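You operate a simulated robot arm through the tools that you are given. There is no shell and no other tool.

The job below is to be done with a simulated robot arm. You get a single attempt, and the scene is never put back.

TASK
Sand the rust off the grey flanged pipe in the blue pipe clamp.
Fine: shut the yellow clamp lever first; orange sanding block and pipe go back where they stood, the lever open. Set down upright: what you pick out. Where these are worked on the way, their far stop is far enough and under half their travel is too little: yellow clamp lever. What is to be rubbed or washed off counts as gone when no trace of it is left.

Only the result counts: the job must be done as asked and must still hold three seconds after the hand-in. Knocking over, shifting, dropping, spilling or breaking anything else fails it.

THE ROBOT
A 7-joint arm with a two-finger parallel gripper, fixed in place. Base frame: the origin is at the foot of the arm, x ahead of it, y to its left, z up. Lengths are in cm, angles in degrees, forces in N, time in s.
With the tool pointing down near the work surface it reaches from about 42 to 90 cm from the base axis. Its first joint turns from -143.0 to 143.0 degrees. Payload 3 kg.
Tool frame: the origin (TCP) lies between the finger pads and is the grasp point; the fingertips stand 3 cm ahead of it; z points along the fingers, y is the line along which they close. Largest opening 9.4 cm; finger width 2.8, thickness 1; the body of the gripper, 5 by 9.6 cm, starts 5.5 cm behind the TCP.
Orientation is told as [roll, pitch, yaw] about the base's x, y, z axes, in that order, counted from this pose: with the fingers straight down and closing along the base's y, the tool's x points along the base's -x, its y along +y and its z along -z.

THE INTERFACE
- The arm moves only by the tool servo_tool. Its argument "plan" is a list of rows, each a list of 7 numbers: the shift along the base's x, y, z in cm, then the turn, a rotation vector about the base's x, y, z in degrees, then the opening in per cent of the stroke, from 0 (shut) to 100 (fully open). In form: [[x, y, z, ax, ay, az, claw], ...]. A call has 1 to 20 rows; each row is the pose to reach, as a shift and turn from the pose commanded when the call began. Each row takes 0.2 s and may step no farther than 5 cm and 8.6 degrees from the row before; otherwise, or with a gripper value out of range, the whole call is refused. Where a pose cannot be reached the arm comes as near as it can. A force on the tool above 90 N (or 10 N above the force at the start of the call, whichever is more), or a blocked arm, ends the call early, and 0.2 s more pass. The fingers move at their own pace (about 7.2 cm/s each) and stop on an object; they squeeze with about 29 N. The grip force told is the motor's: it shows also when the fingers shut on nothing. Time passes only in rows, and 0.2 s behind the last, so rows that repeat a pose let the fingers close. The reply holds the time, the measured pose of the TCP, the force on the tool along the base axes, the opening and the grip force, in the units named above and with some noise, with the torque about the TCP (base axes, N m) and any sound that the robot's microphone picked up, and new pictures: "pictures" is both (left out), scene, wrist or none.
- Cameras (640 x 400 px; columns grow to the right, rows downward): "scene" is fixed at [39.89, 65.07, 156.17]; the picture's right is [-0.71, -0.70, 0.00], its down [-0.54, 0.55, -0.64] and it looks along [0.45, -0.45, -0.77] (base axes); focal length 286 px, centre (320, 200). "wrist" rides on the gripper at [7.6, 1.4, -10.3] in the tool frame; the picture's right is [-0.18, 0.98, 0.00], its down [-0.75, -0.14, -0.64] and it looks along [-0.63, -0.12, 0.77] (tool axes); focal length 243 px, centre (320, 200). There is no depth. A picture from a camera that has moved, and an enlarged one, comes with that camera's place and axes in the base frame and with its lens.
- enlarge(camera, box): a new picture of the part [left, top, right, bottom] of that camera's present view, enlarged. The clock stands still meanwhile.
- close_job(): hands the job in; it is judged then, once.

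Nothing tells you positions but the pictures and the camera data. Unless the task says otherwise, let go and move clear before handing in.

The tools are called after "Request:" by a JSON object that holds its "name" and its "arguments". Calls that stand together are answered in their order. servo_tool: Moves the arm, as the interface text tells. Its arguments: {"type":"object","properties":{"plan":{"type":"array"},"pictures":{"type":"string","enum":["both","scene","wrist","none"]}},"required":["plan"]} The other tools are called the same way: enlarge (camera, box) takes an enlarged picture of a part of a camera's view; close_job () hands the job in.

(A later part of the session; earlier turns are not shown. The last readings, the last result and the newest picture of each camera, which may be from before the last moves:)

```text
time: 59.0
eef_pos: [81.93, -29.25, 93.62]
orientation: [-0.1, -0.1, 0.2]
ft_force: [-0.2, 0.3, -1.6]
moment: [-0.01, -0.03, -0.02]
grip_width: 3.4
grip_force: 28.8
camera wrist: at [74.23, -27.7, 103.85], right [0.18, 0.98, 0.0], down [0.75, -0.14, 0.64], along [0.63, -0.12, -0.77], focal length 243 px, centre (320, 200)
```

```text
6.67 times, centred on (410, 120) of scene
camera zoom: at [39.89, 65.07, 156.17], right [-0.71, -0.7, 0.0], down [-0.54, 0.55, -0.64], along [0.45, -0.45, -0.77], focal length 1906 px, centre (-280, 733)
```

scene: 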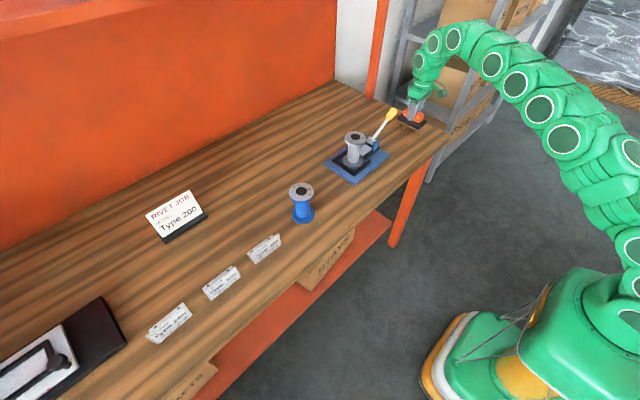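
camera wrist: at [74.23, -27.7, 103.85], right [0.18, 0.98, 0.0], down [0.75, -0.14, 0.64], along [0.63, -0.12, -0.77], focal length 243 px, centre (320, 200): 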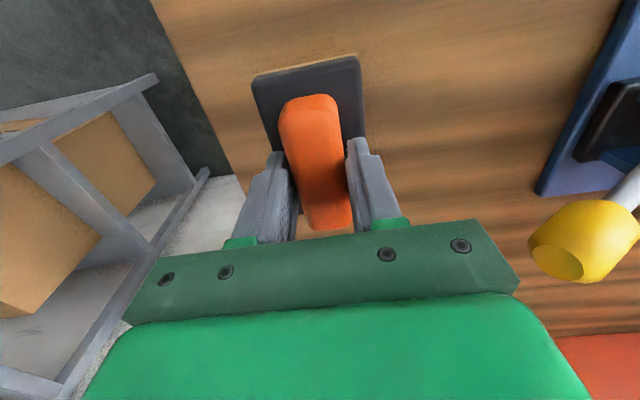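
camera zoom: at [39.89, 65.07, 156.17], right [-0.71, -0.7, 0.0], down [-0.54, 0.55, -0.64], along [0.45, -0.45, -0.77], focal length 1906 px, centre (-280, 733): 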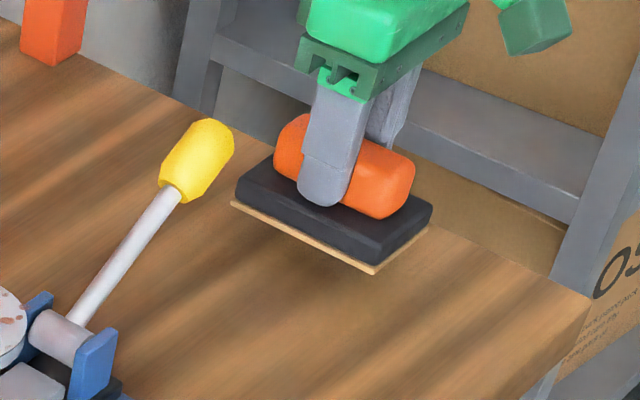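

The block is held level. I'll carry it up and around the knob to just above the pipe's top flange.

Request:
{"name": "servo_tool", "arguments": {"plan": [[0, 0, 3, 0, 0, 0, 0], [-1, 0.5, 6.5, 0, 0, 0, 0], [-2, 1, 10, 0, 0, 0, 0], [-3, 2, 12.5, 0, 0, 0, 0], [-3, 6, 12.5, 0, 0, 0, 0], [-3, 10.5, 12.5, 0, 0, 0, 0], [-3, 15, 12.5, 0, 0, 0, 0], [-3, 19.5, 12.5, 0, 0, 0, 0], [-3, 24, 12.5, 0, 0, 0, 0], [-3, 28.5, 12.5, 0, 0, 0, 0], [-2, 32, 12.5, 0, 0, 0, 0], [0, 32.3, 12.5, 0, 0, 0, 0], [1.5, 32.3, 12, 0, 0, 0, 0], [3.05, 32.3, 11.5, 0, 0, 0, 0], [3.05, 32.3, 11.5, 0, 0, 0, 0]], "pictures": "both"}}

Request:
{"name": "enlarge", "arguments": {"camera": "scene", "box": [320, 90, 420, 190]}}

Request:
{"name": "enlarge", "arguments": {"camera": "wrist", "box": [180, 40, 460, 240]}}

```text
time: 62.2
eef_pos: [84.96, 3.21, 105.14]
orientation: [0.0, -0.1, 0.2]
ft_force: [0.4, -0.2, -1.3]
moment: [0.0, 0.0, 0.0]
grip_width: 3.35
grip_force: 28.9
camera wrist: at [77.24, 4.61, 115.4], right [0.18, 0.98, 0.0], down [0.75, -0.14, 0.64], along [0.63, -0.12, -0.77], focal length 243 px, centre (320, 200)
```

scene: 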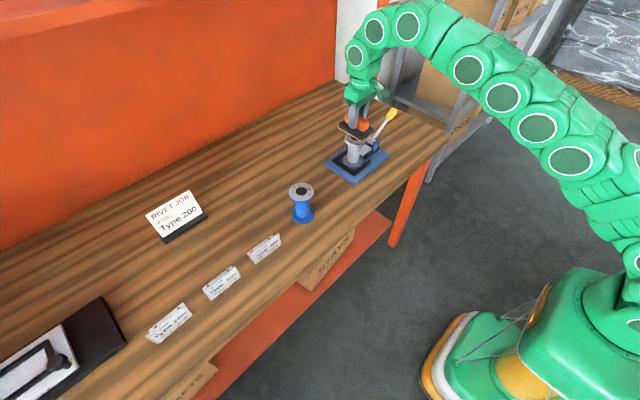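
wrist: 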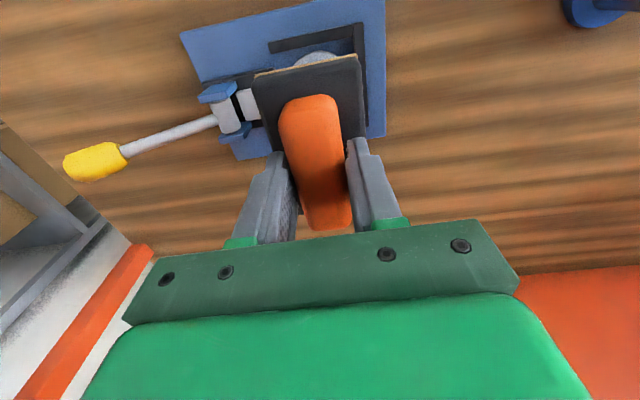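

```text
4.00 times, centred on (370, 140) of scene
camera zoom: at [39.89, 65.07, 156.17], right [-0.71, -0.7, 0.0], down [-0.54, 0.55, -0.64], along [0.45, -0.45, -0.77], focal length 1143 px, centre (120, 440)
```

zoom: 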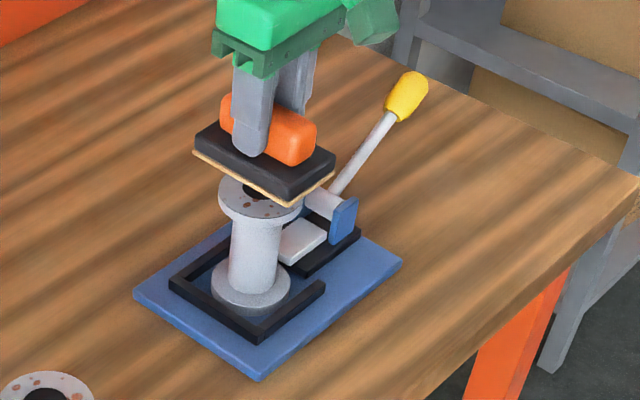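

```text
2.00 times, centred on (320, 140) of wrist
camera zoom: at [77.24, 4.61, 115.4], right [0.18, 0.98, 0.0], down [0.75, -0.14, 0.64], along [0.63, -0.12, -0.77], focal length 485 px, centre (320, 320)
```

zoom: 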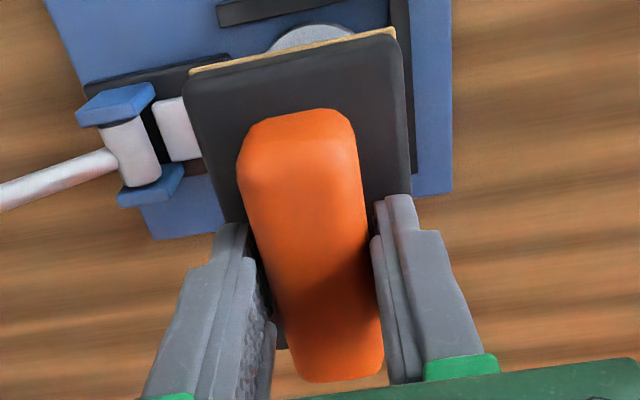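

The block is over the flange. I'll descend close to the expected contact height of about z = 102.4.

Request:
{"name": "servo_tool", "arguments": {"plan": [[0, 0, -0.8, 0, 0, 0, 0], [0, 0, -1.5, 0, 0, 0, 0], [0, 0, -2, 0, 0, 0, 0], [0, 0, -2.3, 0, 0, 0, 0], [0, 0, -2.3, 0, 0, 0, 0]], "pictures": "none"}}

Request:
{"name": "servo_tool", "arguments": {"plan": [[0, 0, -0.1, 0, 0, 0, 0], [0, 0, -0.2, 0, 0, 0, 0], [0, 0, -0.2, 0, 0, 0, 0]], "pictures": "none"}}

```text
time: 63.4
eef_pos: [85.04, 3.12, 102.81]
orientation: [0.0, -0.1, 0.2]
ft_force: [0.1, 1.0, -2.0]
moment: [-0.01, 0.02, 0.01]
grip_width: 3.35
grip_force: 29.3
```

```text
time: 64.2
eef_pos: [85.1, 3.18, 102.64]
orientation: [-0.1, -0.1, 0.2]
ft_force: [0.4, 0.7, -0.4]
moment: [-0.01, 0.0, 0.0]
grip_width: 3.32
grip_force: 28.9
```

Request:
{"name": "servo_tool", "arguments": {"plan": [[0, 0, -0.1, 0, 0, 0, 0], [0, 0, -0.2, 0, 0, 0, 0], [0, 0, -0.2, 0, 0, 0, 0]], "pictures": "scene"}}

Request:
{"name": "enlarge", "arguments": {"camera": "scene", "box": [320, 90, 420, 190]}}

```text
time: 65.0
eef_pos: [85.11, 3.14, 102.6]
orientation: [-0.1, -0.2, 0.2]
ft_force: [3.1, 1.0, 28.3]
moment: [0.02, -0.09, -0.02]
grip_width: 3.44
grip_force: 28.6
```

scene: 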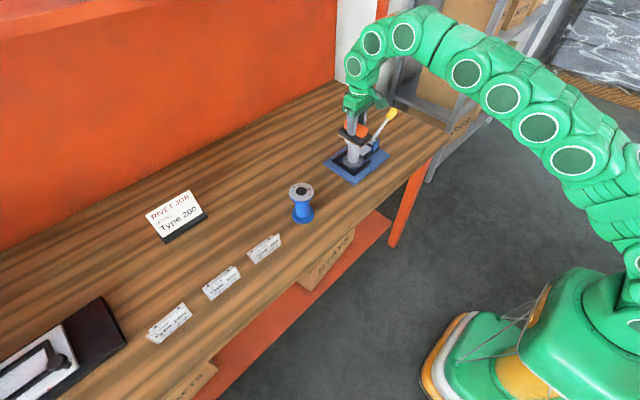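

```text
4.00 times, centred on (370, 140) of scene
camera zoom: at [39.89, 65.07, 156.17], right [-0.71, -0.7, 0.0], down [-0.54, 0.55, -0.64], along [0.45, -0.45, -0.77], focal length 1143 px, centre (120, 440)
```

zoom: 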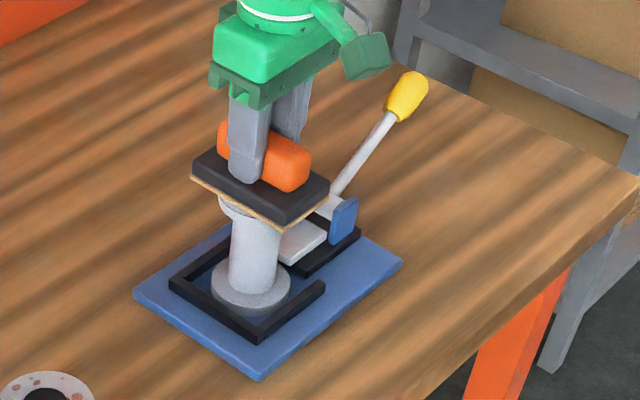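

Contact is made at about 28 N. I'll ease off slightly and make gentle strokes along y, checking forces.

Request:
{"name": "servo_tool", "arguments": {"plan": [[0, 0, 0.05, 0, 0, 0, 0], [0, 0.5, 0.05, 0, 0, 0, 0], [0, 1, 0.05, 0, 0, 0, 0], [0, 1.5, 0.05, 0, 0, 0, 0], [0, 2, 0.05, 0, 0, 0, 0], [0, 1.5, 0.05, 0, 0, 0, 0], [0, 0.8, 0.05, 0, 0, 0, 0], [0, 0, 0.05, 0, 0, 0, 0], [0, -0.8, 0.05, 0, 0, 0, 0], [0, -1.5, 0.05, 0, 0, 0, 0], [0, -2, 0.05, 0, 0, 0, 0], [0, -1.5, 0.05, 0, 0, 0, 0], [0, -0.8, 0.05, 0, 0, 0, 0], [0, 0, 0.05, 0, 0, 0, 0], [0, 0, 0.05, 0, 0, 0, 0]], "pictures": "scene"}}

Request:
{"name": "enlarge", "arguments": {"camera": "scene", "box": [320, 90, 420, 190]}}

```text
time: 68.2
eef_pos: [85.06, 3.12, 102.46]
orientation: [0.0, 0.0, 0.2]
ft_force: [-0.2, -1.0, -0.7]
moment: [0.04, -0.01, -0.04]
grip_width: 3.41
grip_force: 29.1
```

scene: 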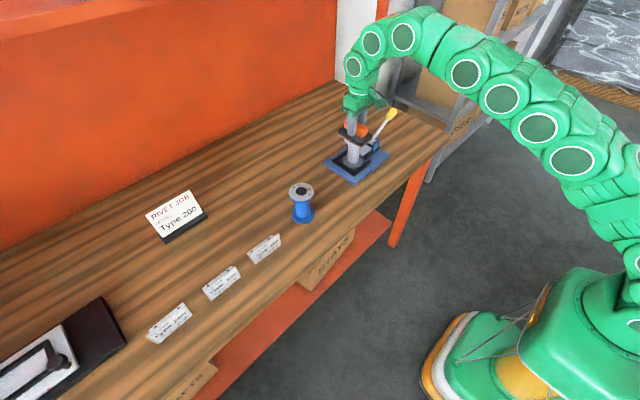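

```text
4.00 times, centred on (370, 140) of scene
camera zoom: at [39.89, 65.07, 156.17], right [-0.71, -0.7, 0.0], down [-0.54, 0.55, -0.64], along [0.45, -0.45, -0.77], focal length 1143 px, centre (120, 440)
```

zoom: 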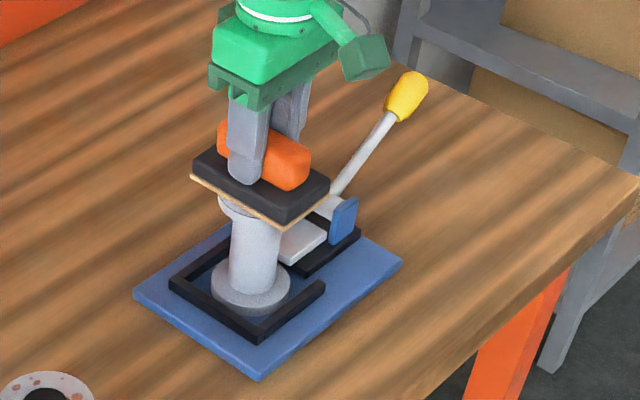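

The block slid up a bit in the fingers, so the contact force dropped. I'll press down a little again.

Request:
{"name": "servo_tool", "arguments": {"plan": [[0, 0, -0.08, 0, 0, 0, 0], [0, 0, -0.15, 0, 0, 0, 0], [0, 0, -0.15, 0, 0, 0, 0]], "pictures": "none"}}

```text
time: 69.0
eef_pos: [85.03, 3.13, 102.26]
orientation: [-0.2, -0.2, 0.1]
ft_force: [-0.3, -1.3, 9.5]
moment: [0.24, 0.09, -0.01]
grip_width: 3.39
grip_force: 29.2
```

Contact is now about 12 N. I'll run a fuller stroke pattern across the flange.

Request:
{"name": "servo_tool", "arguments": {"plan": [[0, 0.7, 0, 0, 0, 0, 0], [0, 1.4, 0, 0, 0, 0, 0], [0, 2, 0, 0, 0, 0, 0], [0.5, 1.4, 0, 0, 0, 0, 0], [0.5, 0.7, 0, 0, 0, 0, 0], [0.5, 0, 0, 0, 0, 0, 0], [0.5, -0.7, 0, 0, 0, 0, 0], [0.5, -1.4, 0, 0, 0, 0, 0], [0.5, -2, -0.02, 0, 0, 0, 0], [-0.5, -2, -0.02, 0, 0, 0, 0], [-0.5, -1.4, -0.02, 0, 0, 0, 0], [-0.5, -0.7, -0.02, 0, 0, 0, 0], [-0.5, 0, -0.02, 0, 0, 0, 0], [-0.5, 0.7, -0.02, 0, 0, 0, 0], [-0.5, 1.4, -0.02, 0, 0, 0, 0], [-0.5, 2, -0.02, 0, 0, 0, 0], [0, 1.4, -0.02, 0, 0, 0, 0], [0, 0.7, -0.02, 0, 0, 0, 0], [0, 0, -0.02, 0, 0, 0, 0]], "pictures": "none"}}

```text
time: 73.0
eef_pos: [85.01, 3.16, 102.38]
orientation: [-0.2, -0.2, 0.2]
ft_force: [0.7, 0.3, -1.3]
moment: [0.0, 0.02, 0.01]
grip_width: 3.4
grip_force: 29.2
```

The force dropped again. I'll lift aside and check the progress on the flange before continuing.

Request:
{"name": "servo_tool", "arguments": {"plan": [[0, 0, 1.5, 0, 0, 0, 0], [0, -1, 3, 0, 0, 0, 0], [-1, -4, 3.5, 0, 0, 0, 0], [-1.5, -7, 3.5, 0, 0, 0, 0], [-2, -9, 3.5, 0, 0, 0, 0], [-2, -9, 3.5, 0, 0, 0, 0]], "pictures": "both"}}

Request:
{"name": "enlarge", "arguments": {"camera": "scene", "box": [330, 90, 410, 150]}}

Request:
{"name": "enlarge", "arguments": {"camera": "wrist", "box": [240, 0, 480, 200]}}

```text
time: 74.4
eef_pos: [83.0, -5.91, 105.83]
orientation: [0.0, -0.1, 0.2]
ft_force: [0.5, -0.1, -1.7]
moment: [0.03, 0.01, -0.03]
grip_width: 3.41
grip_force: 28.3
camera wrist: at [75.19, -4.46, 116.1], right [0.18, 0.98, 0.0], down [0.75, -0.14, 0.64], along [0.63, -0.12, -0.77], focal length 243 px, centre (320, 200)
```

scene: 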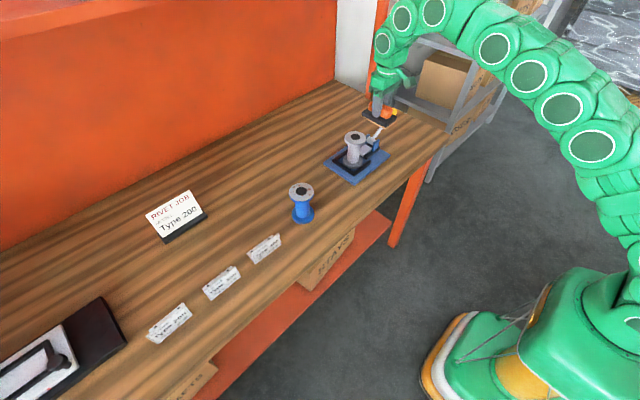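
wrist: 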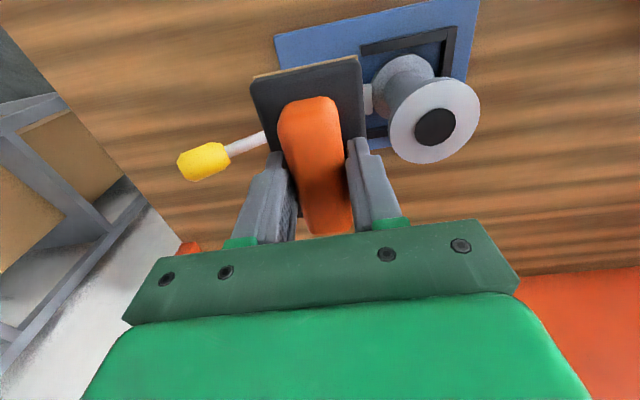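

```text
6.67 times, centred on (370, 120) of scene
camera zoom: at [39.89, 65.07, 156.17], right [-0.71, -0.7, 0.0], down [-0.54, 0.55, -0.64], along [0.45, -0.45, -0.77], focal length 1906 px, centre (-13, 733)
```

zoom: 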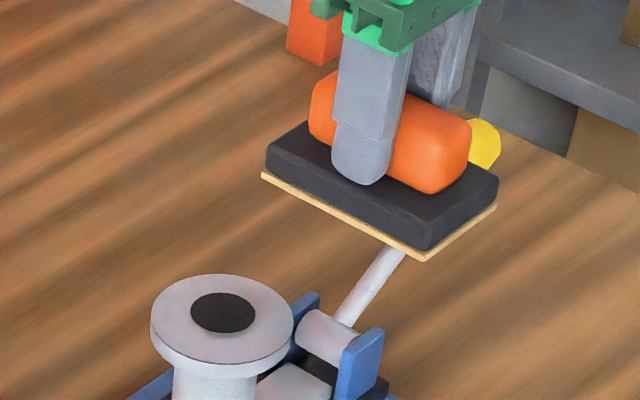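

```text
2.00 times, centred on (360, 100) of wrist
camera zoom: at [75.19, -4.46, 116.1], right [0.18, 0.98, 0.0], down [0.75, -0.14, 0.64], along [0.63, -0.12, -0.77], focal length 485 px, centre (240, 400)
```

zoom: 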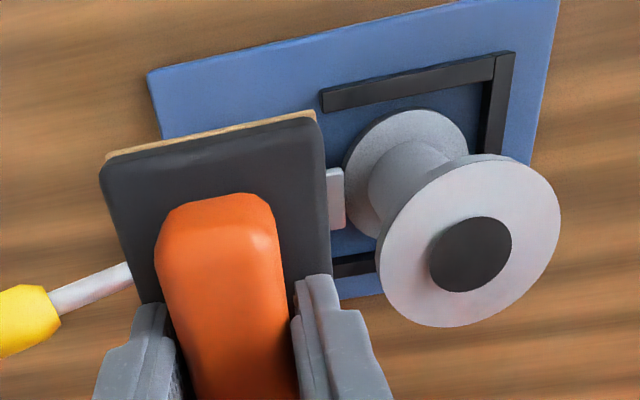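

The flange now looks clean. I'll zoom in closely for any remaining trace.

Request:
{"name": "enlarge", "arguments": {"camera": "wrist", "box": [380, 60, 490, 170]}}

Request:
{"name": "enlarge", "arguments": {"camera": "scene", "box": [335, 122, 375, 152]}}

```text
3.64 times, centred on (435, 115) of wrist
camera zoom: at [75.19, -4.46, 116.1], right [0.18, 0.98, 0.0], down [0.75, -0.14, 0.64], along [0.63, -0.12, -0.77], focal length 882 px, centre (-98, 509)
```

zoom: 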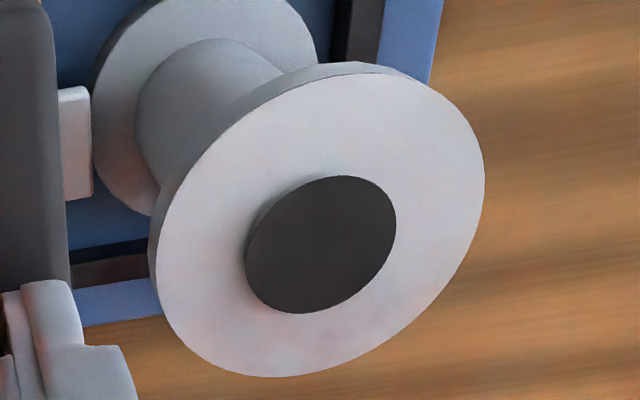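

```text
13.33 times, centred on (355, 137) of scene
camera zoom: at [39.89, 65.07, 156.17], right [-0.71, -0.7, 0.0], down [-0.54, 0.55, -0.64], along [0.45, -0.45, -0.77], focal length 3811 px, centre (-147, 1040)
```

zoom: 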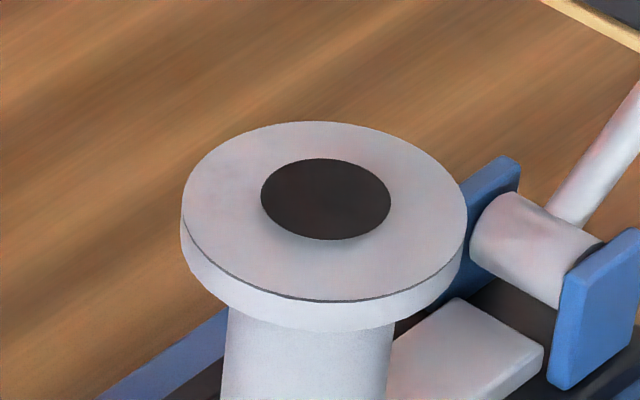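

The flange looks clean, but for certainty I'll do one more light pass over the whole face, including the rim.

Request:
{"name": "servo_tool", "arguments": {"plan": [[0.5, 3, 0, 0, 0, 0, 0], [1.2, 6, 0, 0, 0, 0, 0], [2, 9, 0, 0, 0, 0, 0], [2, 9, -1.5, 0, 0, 0, 0], [2, 9, -3, 0, 0, 0, 0], [2, 9, -3.5, 0, 0, 0, 0], [2, 9, -3.6, 0, 0, 0, 0], [2, 9, -3.65, 0, 0, 0, 0]], "pictures": "none"}}

```text
time: 76.2
eef_pos: [84.96, 3.05, 102.22]
orientation: [-0.1, -0.2, 0.3]
ft_force: [-6.0, 0.2, 23.7]
moment: [0.03, 0.46, 0.0]
grip_width: 3.4
grip_force: 29.4
```

Request:
{"name": "servo_tool", "arguments": {"plan": [[0, 0.7, 0, 0, 0, 0, 0], [0, 1.5, 0, 0, 0, 0, 0], [0, 2.2, 0, 0, 0, 0, 0], [1, 1.5, 0, 0, 0, 0, 0], [1, 0.7, 0, 0, 0, 0, 0], [1, 0, 0, 0, 0, 0, 0], [1, -0.7, 0, 0, 0, 0, 0], [1, -1.5, -0.03, 0, 0, 0, 0], [0, -2.2, -0.03, 0, 0, 0, 0], [-1, -2.2, -0.03, 0, 0, 0, 0], [-1, -1.5, -0.03, 0, 0, 0, 0], [-1, -0.7, -0.03, 0, 0, 0, 0], [-1, 0, -0.05, 0, 0, 0, 0], [-1, 0.7, -0.05, 0, 0, 0, 0], [-1, 1.5, -0.05, 0, 0, 0, 0], [-1, 2.2, -0.05, 0, 0, 0, 0], [0, 1.5, -0.05, 0, 0, 0, 0], [0, 0.7, -0.05, 0, 0, 0, 0], [0, 0, -0.05, 0, 0, 0, 0]], "pictures": "none"}}

Request:
{"name": "servo_tool", "arguments": {"plan": [[0, 0, 1.5, 0, 0, 0, 0], [0, -1, 3, 0, 0, 0, 0], [-1, -4, 3.5, 0, 0, 0, 0], [-1.5, -7, 3.5, 0, 0, 0, 0], [-2, -9, 3.5, 0, 0, 0, 0], [-2, -9, 3.5, 0, 0, 0, 0]], "pictures": "both"}}

Request:
{"name": "enlarge", "arguments": {"camera": "wrist", "box": [380, 60, 490, 170]}}

Request:
{"name": "enlarge", "arguments": {"camera": "scene", "box": [330, 90, 410, 150]}}

Request:
{"name": "enlarge", "arguments": {"camera": "scene", "box": [335, 122, 375, 152]}}

```text
time: 80.2
eef_pos: [85.07, 3.21, 102.2]
orientation: [0.0, 0.0, 0.3]
ft_force: [-0.5, 12.9, 37.3]
moment: [0.75, 0.46, -0.18]
grip_width: 3.41
grip_force: 28.7
```

```text
time: 81.6
eef_pos: [82.9, -5.71, 105.51]
orientation: [-0.1, -0.1, 0.2]
ft_force: [0.3, 0.6, -1.5]
moment: [0.0, 0.0, 0.02]
grip_width: 3.39
grip_force: 29.3
camera wrist: at [75.17, -4.34, 115.77], right [0.18, 0.98, 0.0], down [0.75, -0.14, 0.64], along [0.63, -0.12, -0.77], focal length 243 px, centre (320, 200)
```

scene: 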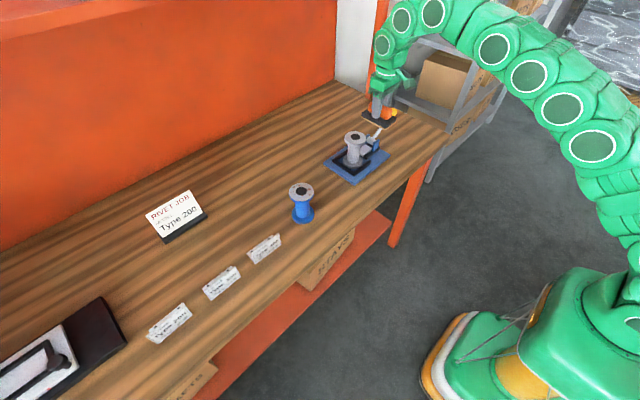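
wrist: 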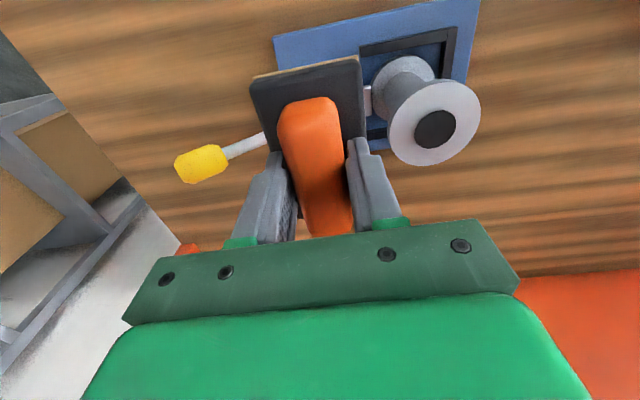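

```text
3.64 times, centred on (435, 115) of wrist
camera zoom: at [75.17, -4.34, 115.77], right [0.18, 0.98, 0.0], down [0.75, -0.14, 0.64], along [0.63, -0.12, -0.77], focal length 882 px, centre (-98, 509)
```

zoom: 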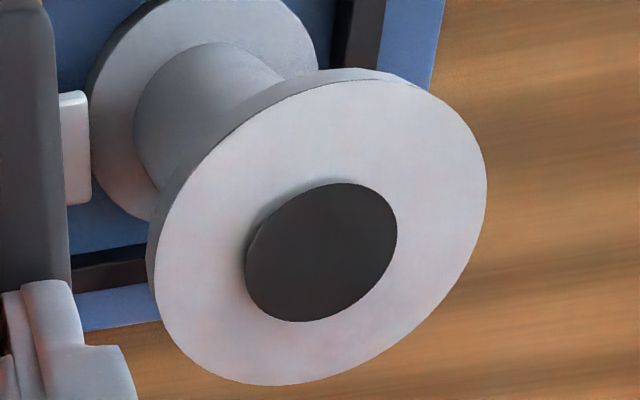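

```text
6.67 times, centred on (370, 120) of scene
camera zoom: at [39.89, 65.07, 156.17], right [-0.71, -0.7, 0.0], down [-0.54, 0.55, -0.64], along [0.45, -0.45, -0.77], focal length 1906 px, centre (-13, 733)
```

zoom: 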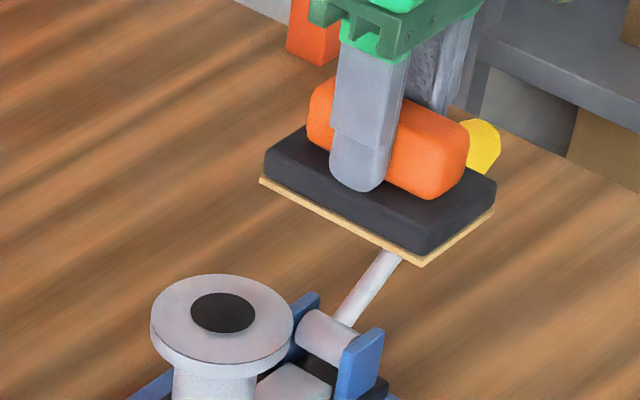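

```text
13.33 times, centred on (355, 137) of scene
camera zoom: at [39.89, 65.07, 156.17], right [-0.71, -0.7, 0.0], down [-0.54, 0.55, -0.64], along [0.45, -0.45, -0.77], focal length 3811 px, centre (-147, 1040)
```

zoom: 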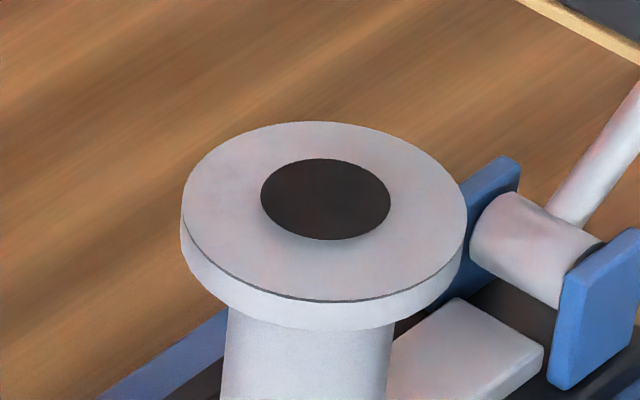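

The face is spotless and the pipe hasn't moved in the clamp. Now I'll return the block to just above its original spot, 3 cm up, to compare with my earlier image.

Request:
{"name": "servo_tool", "arguments": {"plan": [[-2, -2, 0.3, 0, 0, 0, 0], [-4, -5, 0.3, 0, 0, 0, 0], [-4, -9.5, 0.3, 0, 0, 0, 0], [-4, -14, 0.3, 0, 0, 0, 0], [-4, -18.5, 0.3, 0, 0, 0, 0], [-3.5, -22, 0, 0, 0, 0, 0], [-2, -23.2, -2, 0, 0, 0, 0], [-1.05, -23.3, -5, 0, 0, 0, 0], [-1.05, -23.3, -9, 0, 0, 0, 0], [-1.05, -23.3, -11.98, 0, 0, 0, 0], [-1.05, -23.3, -11.98, 0, 0, 0, 0], [-1.05, -23.3, -11.98, 0, 0, 0, 0]], "pictures": "both"}}

Request:
{"name": "enlarge", "arguments": {"camera": "scene", "box": [370, 90, 450, 150]}}

```text
time: 84.2
eef_pos: [82.02, -29.21, 93.56]
orientation: [-0.1, -0.1, 0.2]
ft_force: [0.4, -0.1, -0.9]
moment: [0.0, -0.01, 0.01]
grip_width: 3.4
grip_force: 28.9
camera wrist: at [74.33, -27.71, 103.89], right [0.18, 0.98, 0.0], down [0.75, -0.14, 0.64], along [0.63, -0.12, -0.77], focal length 243 px, centre (320, 200)
```

scene: 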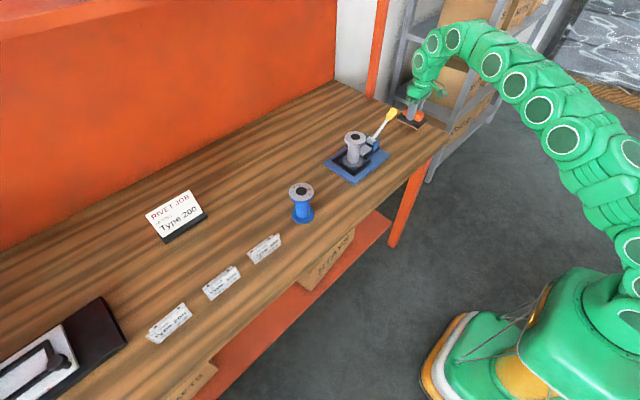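
wrist: 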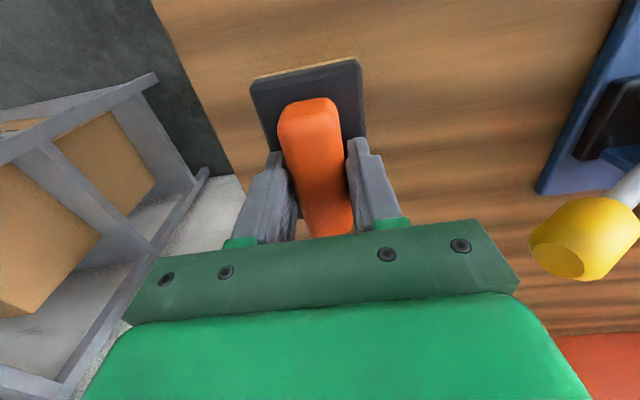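

```text
6.67 times, centred on (410, 120) of scene
camera zoom: at [39.89, 65.07, 156.17], right [-0.71, -0.7, 0.0], down [-0.54, 0.55, -0.64], along [0.45, -0.45, -0.77], focal length 1906 px, centre (-280, 733)
```

zoom: 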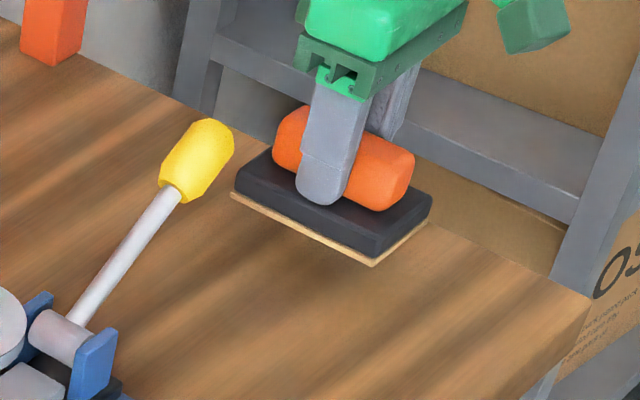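

The block slid up about 0.45 cm in the fingers, so it will touch down slightly lower. I'll descend with small x and y corrections.

Request:
{"name": "servo_tool", "arguments": {"plan": [[-0.05, 0.2, -1, 0, 0, 0, 0], [-0.05, 0.2, -2, 0, 0, 0, 0], [-0.05, 0.2, -2.7, 0, 0, 0, 0], [-0.05, 0.2, -3, 0, 0, 0, 0], [-0.05, 0.2, -3.2, 0, 0, 0, 0], [-0.05, 0.2, -3.2, 0, 0, 0, 0]], "pictures": "scene"}}

Request:
{"name": "enlarge", "arguments": {"camera": "scene", "box": [370, 90, 450, 150]}}

```text
time: 85.6
eef_pos: [81.84, -28.91, 90.51]
orientation: [-0.2, -0.1, 0.2]
ft_force: [-1.1, 0.0, -1.7]
moment: [0.0, 0.01, 0.01]
grip_width: 3.41
grip_force: 29.0
```

scene: 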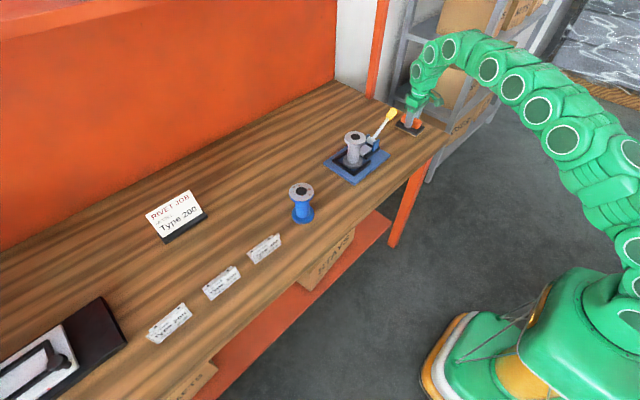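

```text
6.67 times, centred on (410, 120) of scene
camera zoom: at [39.89, 65.07, 156.17], right [-0.71, -0.7, 0.0], down [-0.54, 0.55, -0.64], along [0.45, -0.45, -0.77], focal length 1906 px, centre (-280, 733)
```

zoom: 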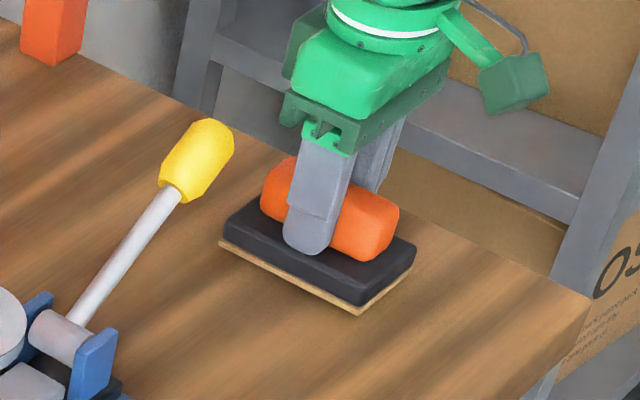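

Request:
{"name": "servo_tool", "arguments": {"plan": [[0, 0, -0.1, 0, 0, 0, 0], [0, 0, -0.2, 0, 0, 0, 0], [0, 0, -0.2, 0, 0, 0, 0]], "pictures": "none"}}

```text
time: 86.4
eef_pos: [81.93, -28.86, 90.25]
orientation: [-0.1, -0.1, 0.1]
ft_force: [0.0, 0.4, -0.6]
moment: [-0.01, -0.02, -0.01]
grip_width: 3.42
grip_force: 29.0
```

Request:
{"name": "servo_tool", "arguments": {"plan": [[0, 0, -0.06, 0, 0, 0, 0], [0, 0, -0.12, 0, 0, 0, 0], [0, 0, -0.12, 0, 0, 0, 0]], "pictures": "scene"}}

Request:
{"name": "enlarge", "arguments": {"camera": "scene", "box": [370, 90, 450, 150]}}

```text
time: 87.2
eef_pos: [81.94, -28.92, 90.14]
orientation: [-0.1, -0.3, 0.2]
ft_force: [-0.2, 0.2, -1.3]
moment: [0.02, 0.01, 0.01]
grip_width: 3.41
grip_force: 28.9
```

scene: 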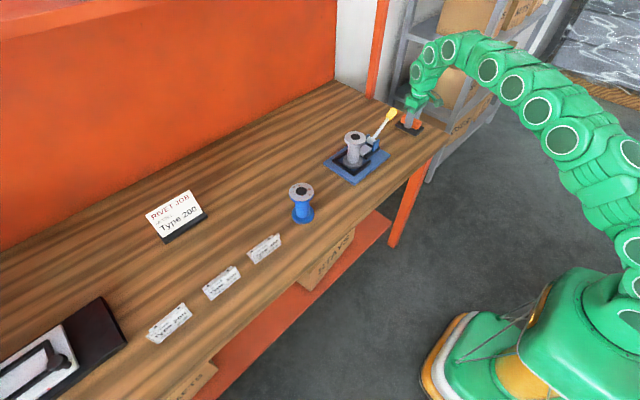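

```text
6.67 times, centred on (410, 120) of scene
camera zoom: at [39.89, 65.07, 156.17], right [-0.71, -0.7, 0.0], down [-0.54, 0.55, -0.64], along [0.45, -0.45, -0.77], focal length 1906 px, centre (-280, 733)
```

zoom: 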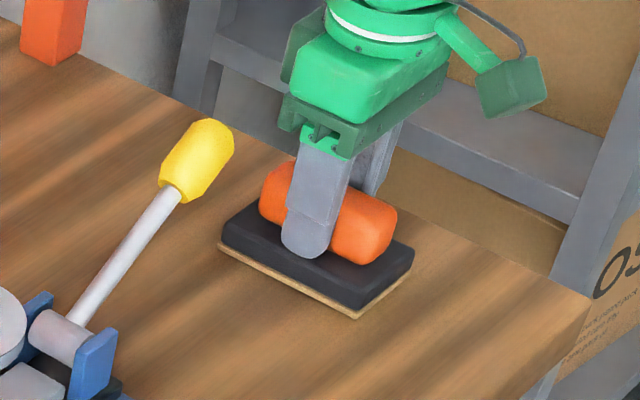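

Request:
{"name": "servo_tool", "arguments": {"plan": [[0, 0, -0.06, 0, 0, 0, 0], [0, 0, -0.12, 0, 0, 0, 0], [0, 0, -0.12, 0, 0, 0, 0]], "pictures": "none"}}

```text
time: 88.0
eef_pos: [81.97, -28.97, 90.07]
orientation: [-0.1, -0.1, 0.2]
ft_force: [-0.6, -0.7, -1.2]
moment: [-0.02, 0.01, 0.0]
grip_width: 3.38
grip_force: 28.8
```

Request:
{"name": "servo_tool", "arguments": {"plan": [[0, 0, -0.06, 0, 0, 0, 0], [0, 0, -0.12, 0, 0, 0, 0], [0, 0, -0.12, 0, 0, 0, 0]], "pictures": "none"}}

```text
time: 88.8
eef_pos: [81.96, -28.82, 89.98]
orientation: [-0.1, -0.3, 0.3]
ft_force: [-4.5, 4.6, 18.2]
moment: [0.27, 0.69, -0.09]
grip_width: 3.41
grip_force: 29.3
```

Touchdown. I'll relieve the press slightly and release.

Request:
{"name": "servo_tool", "arguments": {"plan": [[0, 0, 0.08, 0, 0, 0, 0], [0, 0, 0.08, 0, 0, 0, 38], [0, 0, 0.08, 0, 0, 0, 50], [0, 0, 0.08, 0, 0, 0, 65], [0, 0, 0.08, 0, 0, 0, 65]], "pictures": "both"}}

Request:
{"name": "enlarge", "arguments": {"camera": "scene", "box": [370, 90, 450, 150]}}

```text
time: 90.0
eef_pos: [81.89, -29.06, 89.88]
orientation: [-0.1, -0.2, 0.1]
ft_force: [-2.0, -8.6, 26.6]
moment: [0.59, 0.14, 0.04]
grip_width: 5.69
grip_force: 0.0
camera wrist: at [74.18, -27.5, 100.23], right [0.18, 0.98, 0.0], down [0.75, -0.14, 0.64], along [0.63, -0.12, -0.76], focal length 243 px, centre (320, 200)
```

scene: 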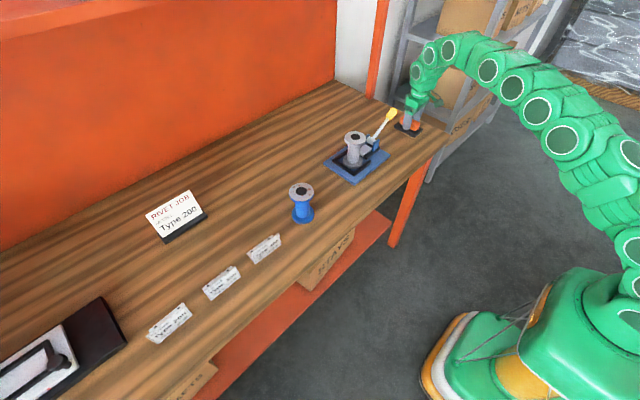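
wrist: 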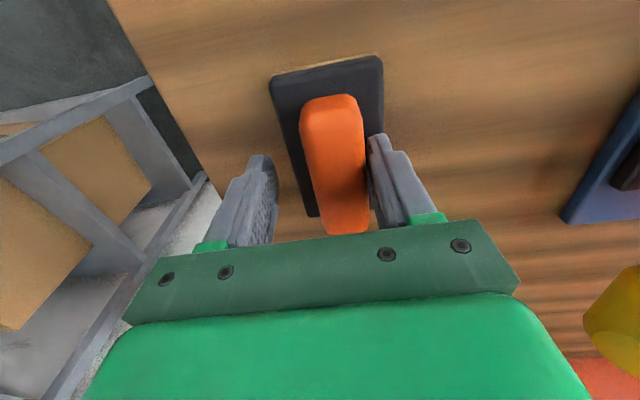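

```text
6.67 times, centred on (410, 120) of scene
camera zoom: at [39.89, 65.07, 156.17], right [-0.71, -0.7, 0.0], down [-0.54, 0.55, -0.64], along [0.45, -0.45, -0.77], focal length 1906 px, centre (-280, 733)
```

zoom: 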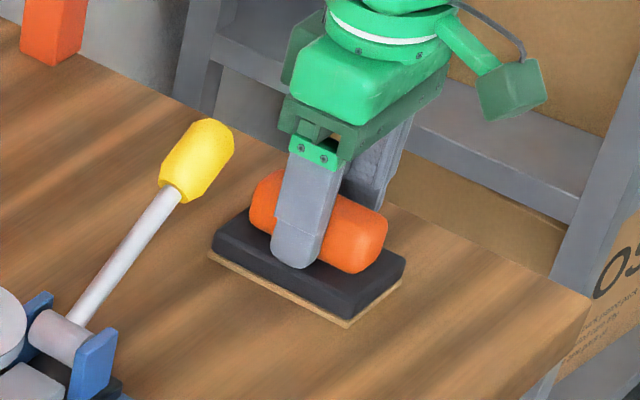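

The fingertips were pressing on the base and dragged the block about 0.9 cm in +y as they opened. I'll lift slightly to free it, then re-grip and move it back.

Request:
{"name": "servo_tool", "arguments": {"plan": [[0, 0, 0.3, 0, 0, 0, 61], [0, 0, 0.6, 0, 0, 0, 61], [0, 0.9, 0.6, 0, 0, 0, 65], [0, 0.9, 0.6, 0, 0, 0, 65]], "pictures": "both"}}

Request:
{"name": "enlarge", "arguments": {"camera": "scene", "box": [370, 90, 450, 150]}}

Request:
{"name": "enlarge", "arguments": {"camera": "wrist", "box": [200, 40, 440, 260]}}

```text
time: 91.0
eef_pos: [81.89, -28.04, 90.49]
orientation: [-0.2, -0.1, 0.2]
ft_force: [0.5, -0.2, 0.1]
moment: [-0.03, 0.01, 0.03]
grip_width: 6.13
grip_force: 0.2
camera wrist: at [74.17, -26.57, 100.77], right [0.18, 0.98, 0.0], down [0.75, -0.14, 0.64], along [0.63, -0.12, -0.77], focal length 243 px, centre (320, 200)
```

scene: 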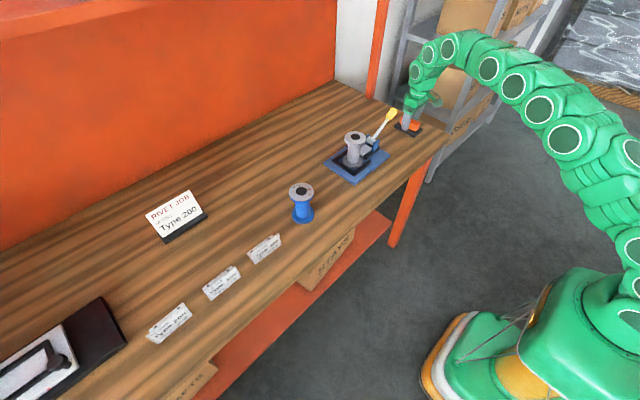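
wrist: 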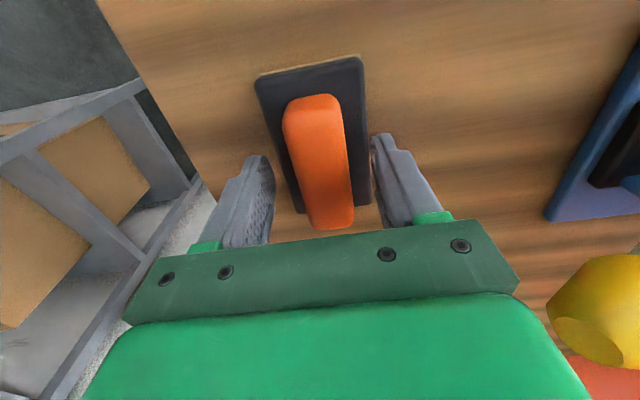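

```text
6.67 times, centred on (410, 120) of scene
camera zoom: at [39.89, 65.07, 156.17], right [-0.71, -0.7, 0.0], down [-0.54, 0.55, -0.64], along [0.45, -0.45, -0.77], focal length 1906 px, centre (-280, 733)
```

zoom: 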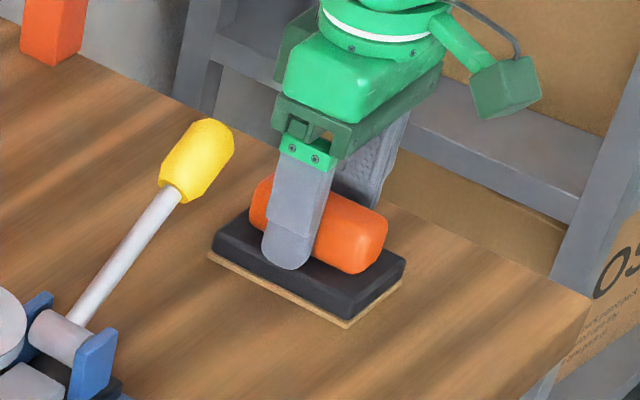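

```text
1.82 times, centred on (320, 150) of wrist
camera zoom: at [74.17, -26.57, 100.77], right [0.18, 0.98, 0.0], down [0.75, -0.14, 0.64], along [0.63, -0.12, -0.77], focal length 441 px, centre (320, 291)
```

zoom: 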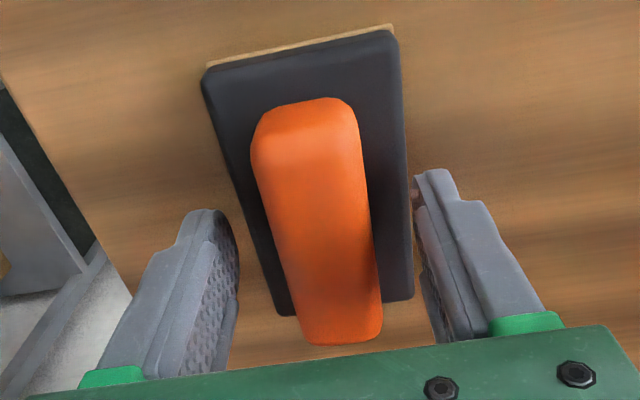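

The block is freed and sits as it did relative to the gripper when I first grasped it. I'll re-grip, lift slightly, shift -0.9 in y, and set it down without pressing.

Request:
{"name": "servo_tool", "arguments": {"plan": [[0, 0, 0.05, 0, 0, 0, 45], [0, 0, 0.05, 0, 0, 0, 20], [0, 0, 0.05, 0, 0, 0, 0], [0, 0, 0.05, 0, 0, 0, 0], [0, 0, 0.05, 0, 0, 0, 0], [0, 0, 0.3, 0, 0, 0, 0], [0, 0, 0.65, 0, 0, 0, 0], [0.05, -0.4, 0.65, 0, 0, 0, 0], [0.05, -0.9, 0.65, 0, 0, 0, 0], [0.05, -0.9, 0.4, 0, 0, 0, 0], [0.05, -0.9, 0.2, 0, 0, 0, 0], [0.05, -0.9, 0.2, 0, 0, 0, 0]], "pictures": "scene"}}

Request:
{"name": "enlarge", "arguments": {"camera": "scene", "box": [370, 90, 450, 150]}}

```text
time: 93.6
eef_pos: [81.88, -28.97, 90.65]
orientation: [-0.1, -0.1, 0.2]
ft_force: [0.7, 0.1, -1.5]
moment: [0.0, 0.01, 0.0]
grip_width: 2.92
grip_force: 28.6
```

scene: 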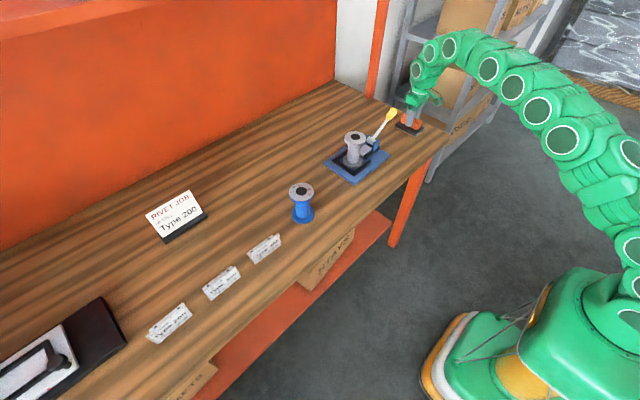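

```text
6.67 times, centred on (410, 120) of scene
camera zoom: at [39.89, 65.07, 156.17], right [-0.71, -0.7, 0.0], down [-0.54, 0.55, -0.64], along [0.45, -0.45, -0.77], focal length 1906 px, centre (-280, 733)
```

zoom: 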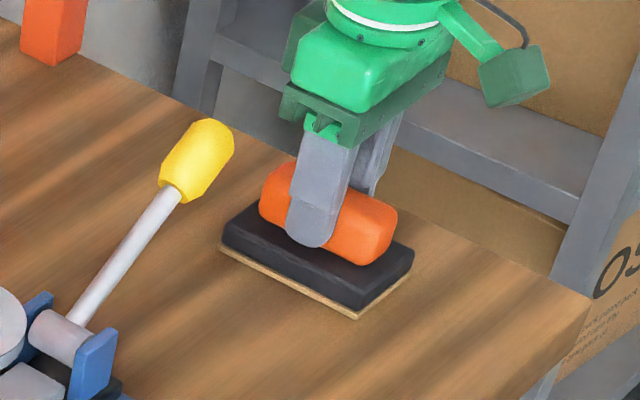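

Request:
{"name": "servo_tool", "arguments": {"plan": [[0, 0, -0.08, 0, 0, 0, 0], [0, 0, -0.15, 0, 0, 0, 0], [0, 0, -0.15, 0, 0, 0, 0]], "pictures": "none"}}

```text
time: 94.4
eef_pos: [82.03, -28.98, 90.59]
orientation: [-0.1, -0.3, 0.3]
ft_force: [1.9, 1.4, 7.7]
moment: [-0.16, -0.21, 0.04]
grip_width: 2.94
grip_force: 29.2
```

Request:
{"name": "servo_tool", "arguments": {"plan": [[0, 0, 0.05, 0, 0, 0, 0], [0, 0, 0.05, 0, 0, 0, 34], [0, 0, 0.08, 0, 0, 0, 45], [0, 0, 0.12, 0, 0, 0, 60], [0, 0, 0.12, 0, 0, 0, 65]], "pictures": "both"}}

Request:
{"name": "enlarge", "arguments": {"camera": "scene", "box": [370, 90, 450, 150]}}

```text
time: 95.6
eef_pos: [81.89, -29.02, 90.68]
orientation: [-0.1, -0.1, 0.1]
ft_force: [0.9, 0.6, -0.3]
moment: [-0.02, -0.01, 0.01]
grip_width: 6.12
grip_force: 0.1
camera wrist: at [74.22, -27.49, 101.0], right [0.18, 0.98, 0.0], down [0.75, -0.14, 0.64], along [0.63, -0.12, -0.77], focal length 243 px, centre (320, 200)
```

scene: 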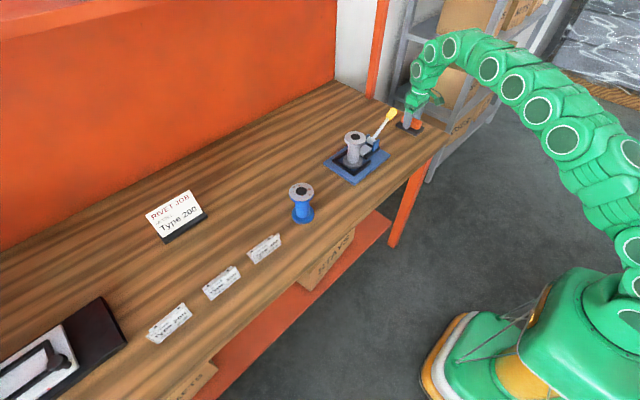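
wrist: 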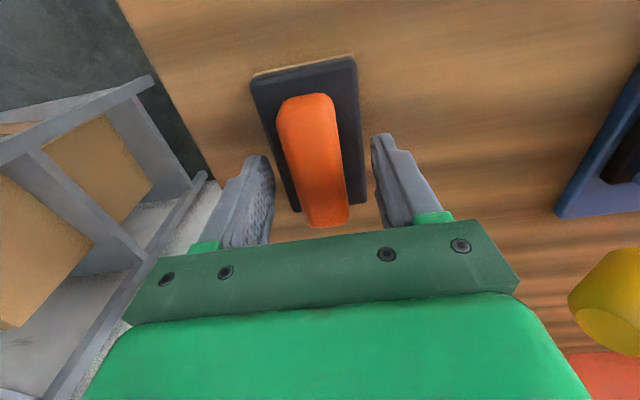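

```text
6.67 times, centred on (410, 120) of scene
camera zoom: at [39.89, 65.07, 156.17], right [-0.71, -0.7, 0.0], down [-0.54, 0.55, -0.64], along [0.45, -0.45, -0.77], focal length 1906 px, centre (-280, 733)
```

zoom: 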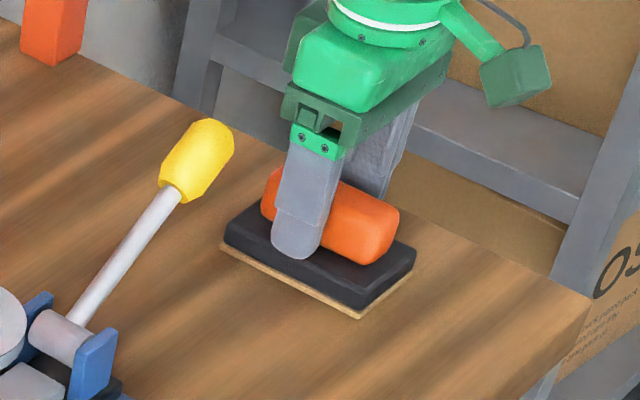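

The block is back on its original spot with matching corners. Next I'll rise, yaw to 90, and go above the knob to reopen the lever.

Request:
{"name": "servo_tool", "arguments": {"plan": [[0, 0, 1, 0, 0, 0, 65], [0, 0, 4, 0, 0, 0, 65], [0, 0, 8, 0, 0, 0, 65], [0, 0, 12, 0, 0, 0, 65], [0.3, 1, 12.5, 0, 0, 8.5, 65], [0.6, 2, 12.5, 0, 0, 17, 65], [0.9, 3, 12.5, 0, 0, 25.5, 65], [1.2, 4, 12.5, 0, 0, 34, 65], [1.5, 5, 12.5, 0, 0, 42.5, 65], [1.8, 6, 12.5, 0, 0, 51, 65], [2.1, 7, 12.5, 0, 0, 59.5, 65], [2.4, 8, 12.5, 0, 0, 68, 65], [2.7, 9, 12.5, 0, 0, 76.5, 65], [3, 10, 12.5, 0, 0, 85, 65], [3, 10.9, 12.5, 0, 0, 90, 65], [3, 10.9, 12.5, 0, 0, 90, 65], [3, 10.9, 12.5, 0, 0, 90, 65]], "pictures": "both"}}

Request:
{"name": "enlarge", "arguments": {"camera": "wrist", "box": [220, 60, 420, 220]}}

Request:
{"name": "enlarge", "arguments": {"camera": "scene", "box": [330, 90, 450, 190]}}

```text
time: 99.2
eef_pos: [85.05, -17.9, 103.09]
orientation: [-0.2, -0.1, 90.3]
ft_force: [-0.4, 0.4, 0.1]
moment: [-0.03, -0.01, -0.02]
grip_width: 6.1
grip_force: 0.1
camera wrist: at [83.57, -25.51, 113.46], right [-0.98, 0.18, 0.0], down [0.14, 0.75, 0.64], along [0.12, 0.63, -0.77], focal length 243 px, centre (320, 200)
```

scene: 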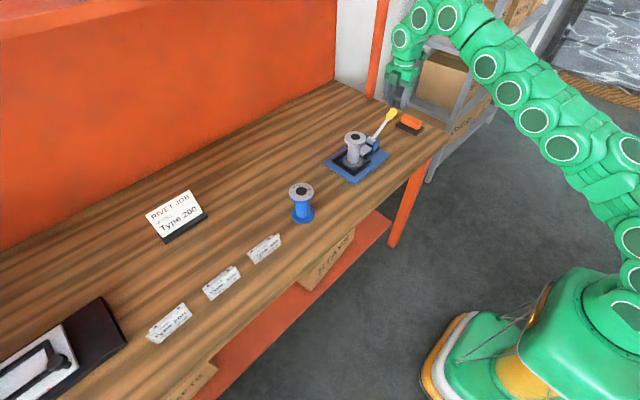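
wrist: 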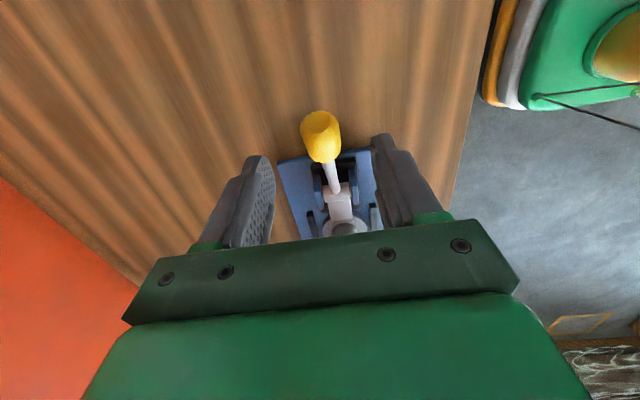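

```text
2.50 times, centred on (320, 140) of wrist
camera zoom: at [83.57, -25.51, 113.46], right [-0.98, 0.18, 0.0], down [0.14, 0.75, 0.64], along [0.12, 0.63, -0.77], focal length 606 px, centre (320, 350)
```

zoom: 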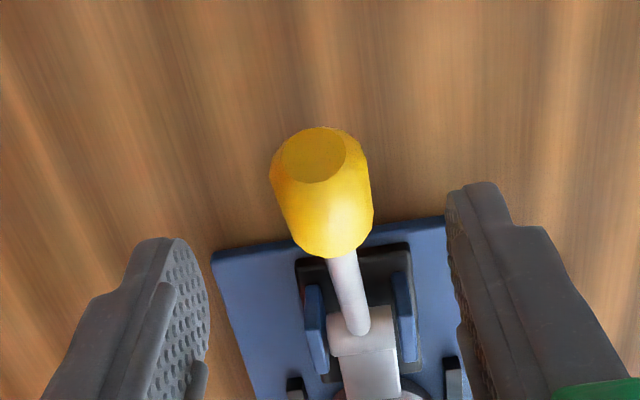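

```text
4.00 times, centred on (390, 140) of scene
camera zoom: at [39.89, 65.07, 156.17], right [-0.71, -0.7, 0.0], down [-0.54, 0.55, -0.64], along [0.45, -0.45, -0.77], focal length 1143 px, centre (40, 440)
```

zoom: 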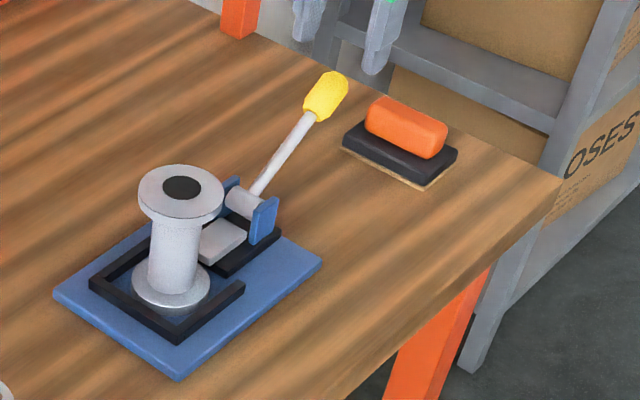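

I'll descend around the knob and close gently.

Request:
{"name": "servo_tool", "arguments": {"plan": [[-0.05, -0.15, -2, 0, 0, 0, 65], [-0.05, -0.15, -4, 0, 0, 0, 65], [-0.05, -0.15, -5.5, 0, 0, 0, 65], [-0.05, -0.15, -6.3, 0, 0, 0, 60], [-0.05, -0.15, -6.3, 0, 0, 0, 40], [-0.05, -0.15, -6.3, 0, 0, 0, 27], [-0.05, -0.15, -6.3, 0, 0, 0, 27], [-0.05, -0.15, -6.3, 0, 0, 0, 27]], "pictures": "scene"}}

```text
time: 101.0
eef_pos: [85.02, -18.22, 96.93]
orientation: [-0.1, -0.2, 90.3]
ft_force: [10.6, 0.8, -2.5]
moment: [-0.23, -0.06, -0.12]
grip_width: 3.0
grip_force: 45.0
```

scene: 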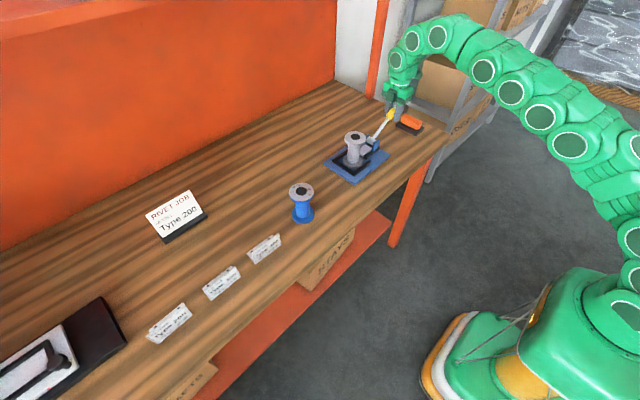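

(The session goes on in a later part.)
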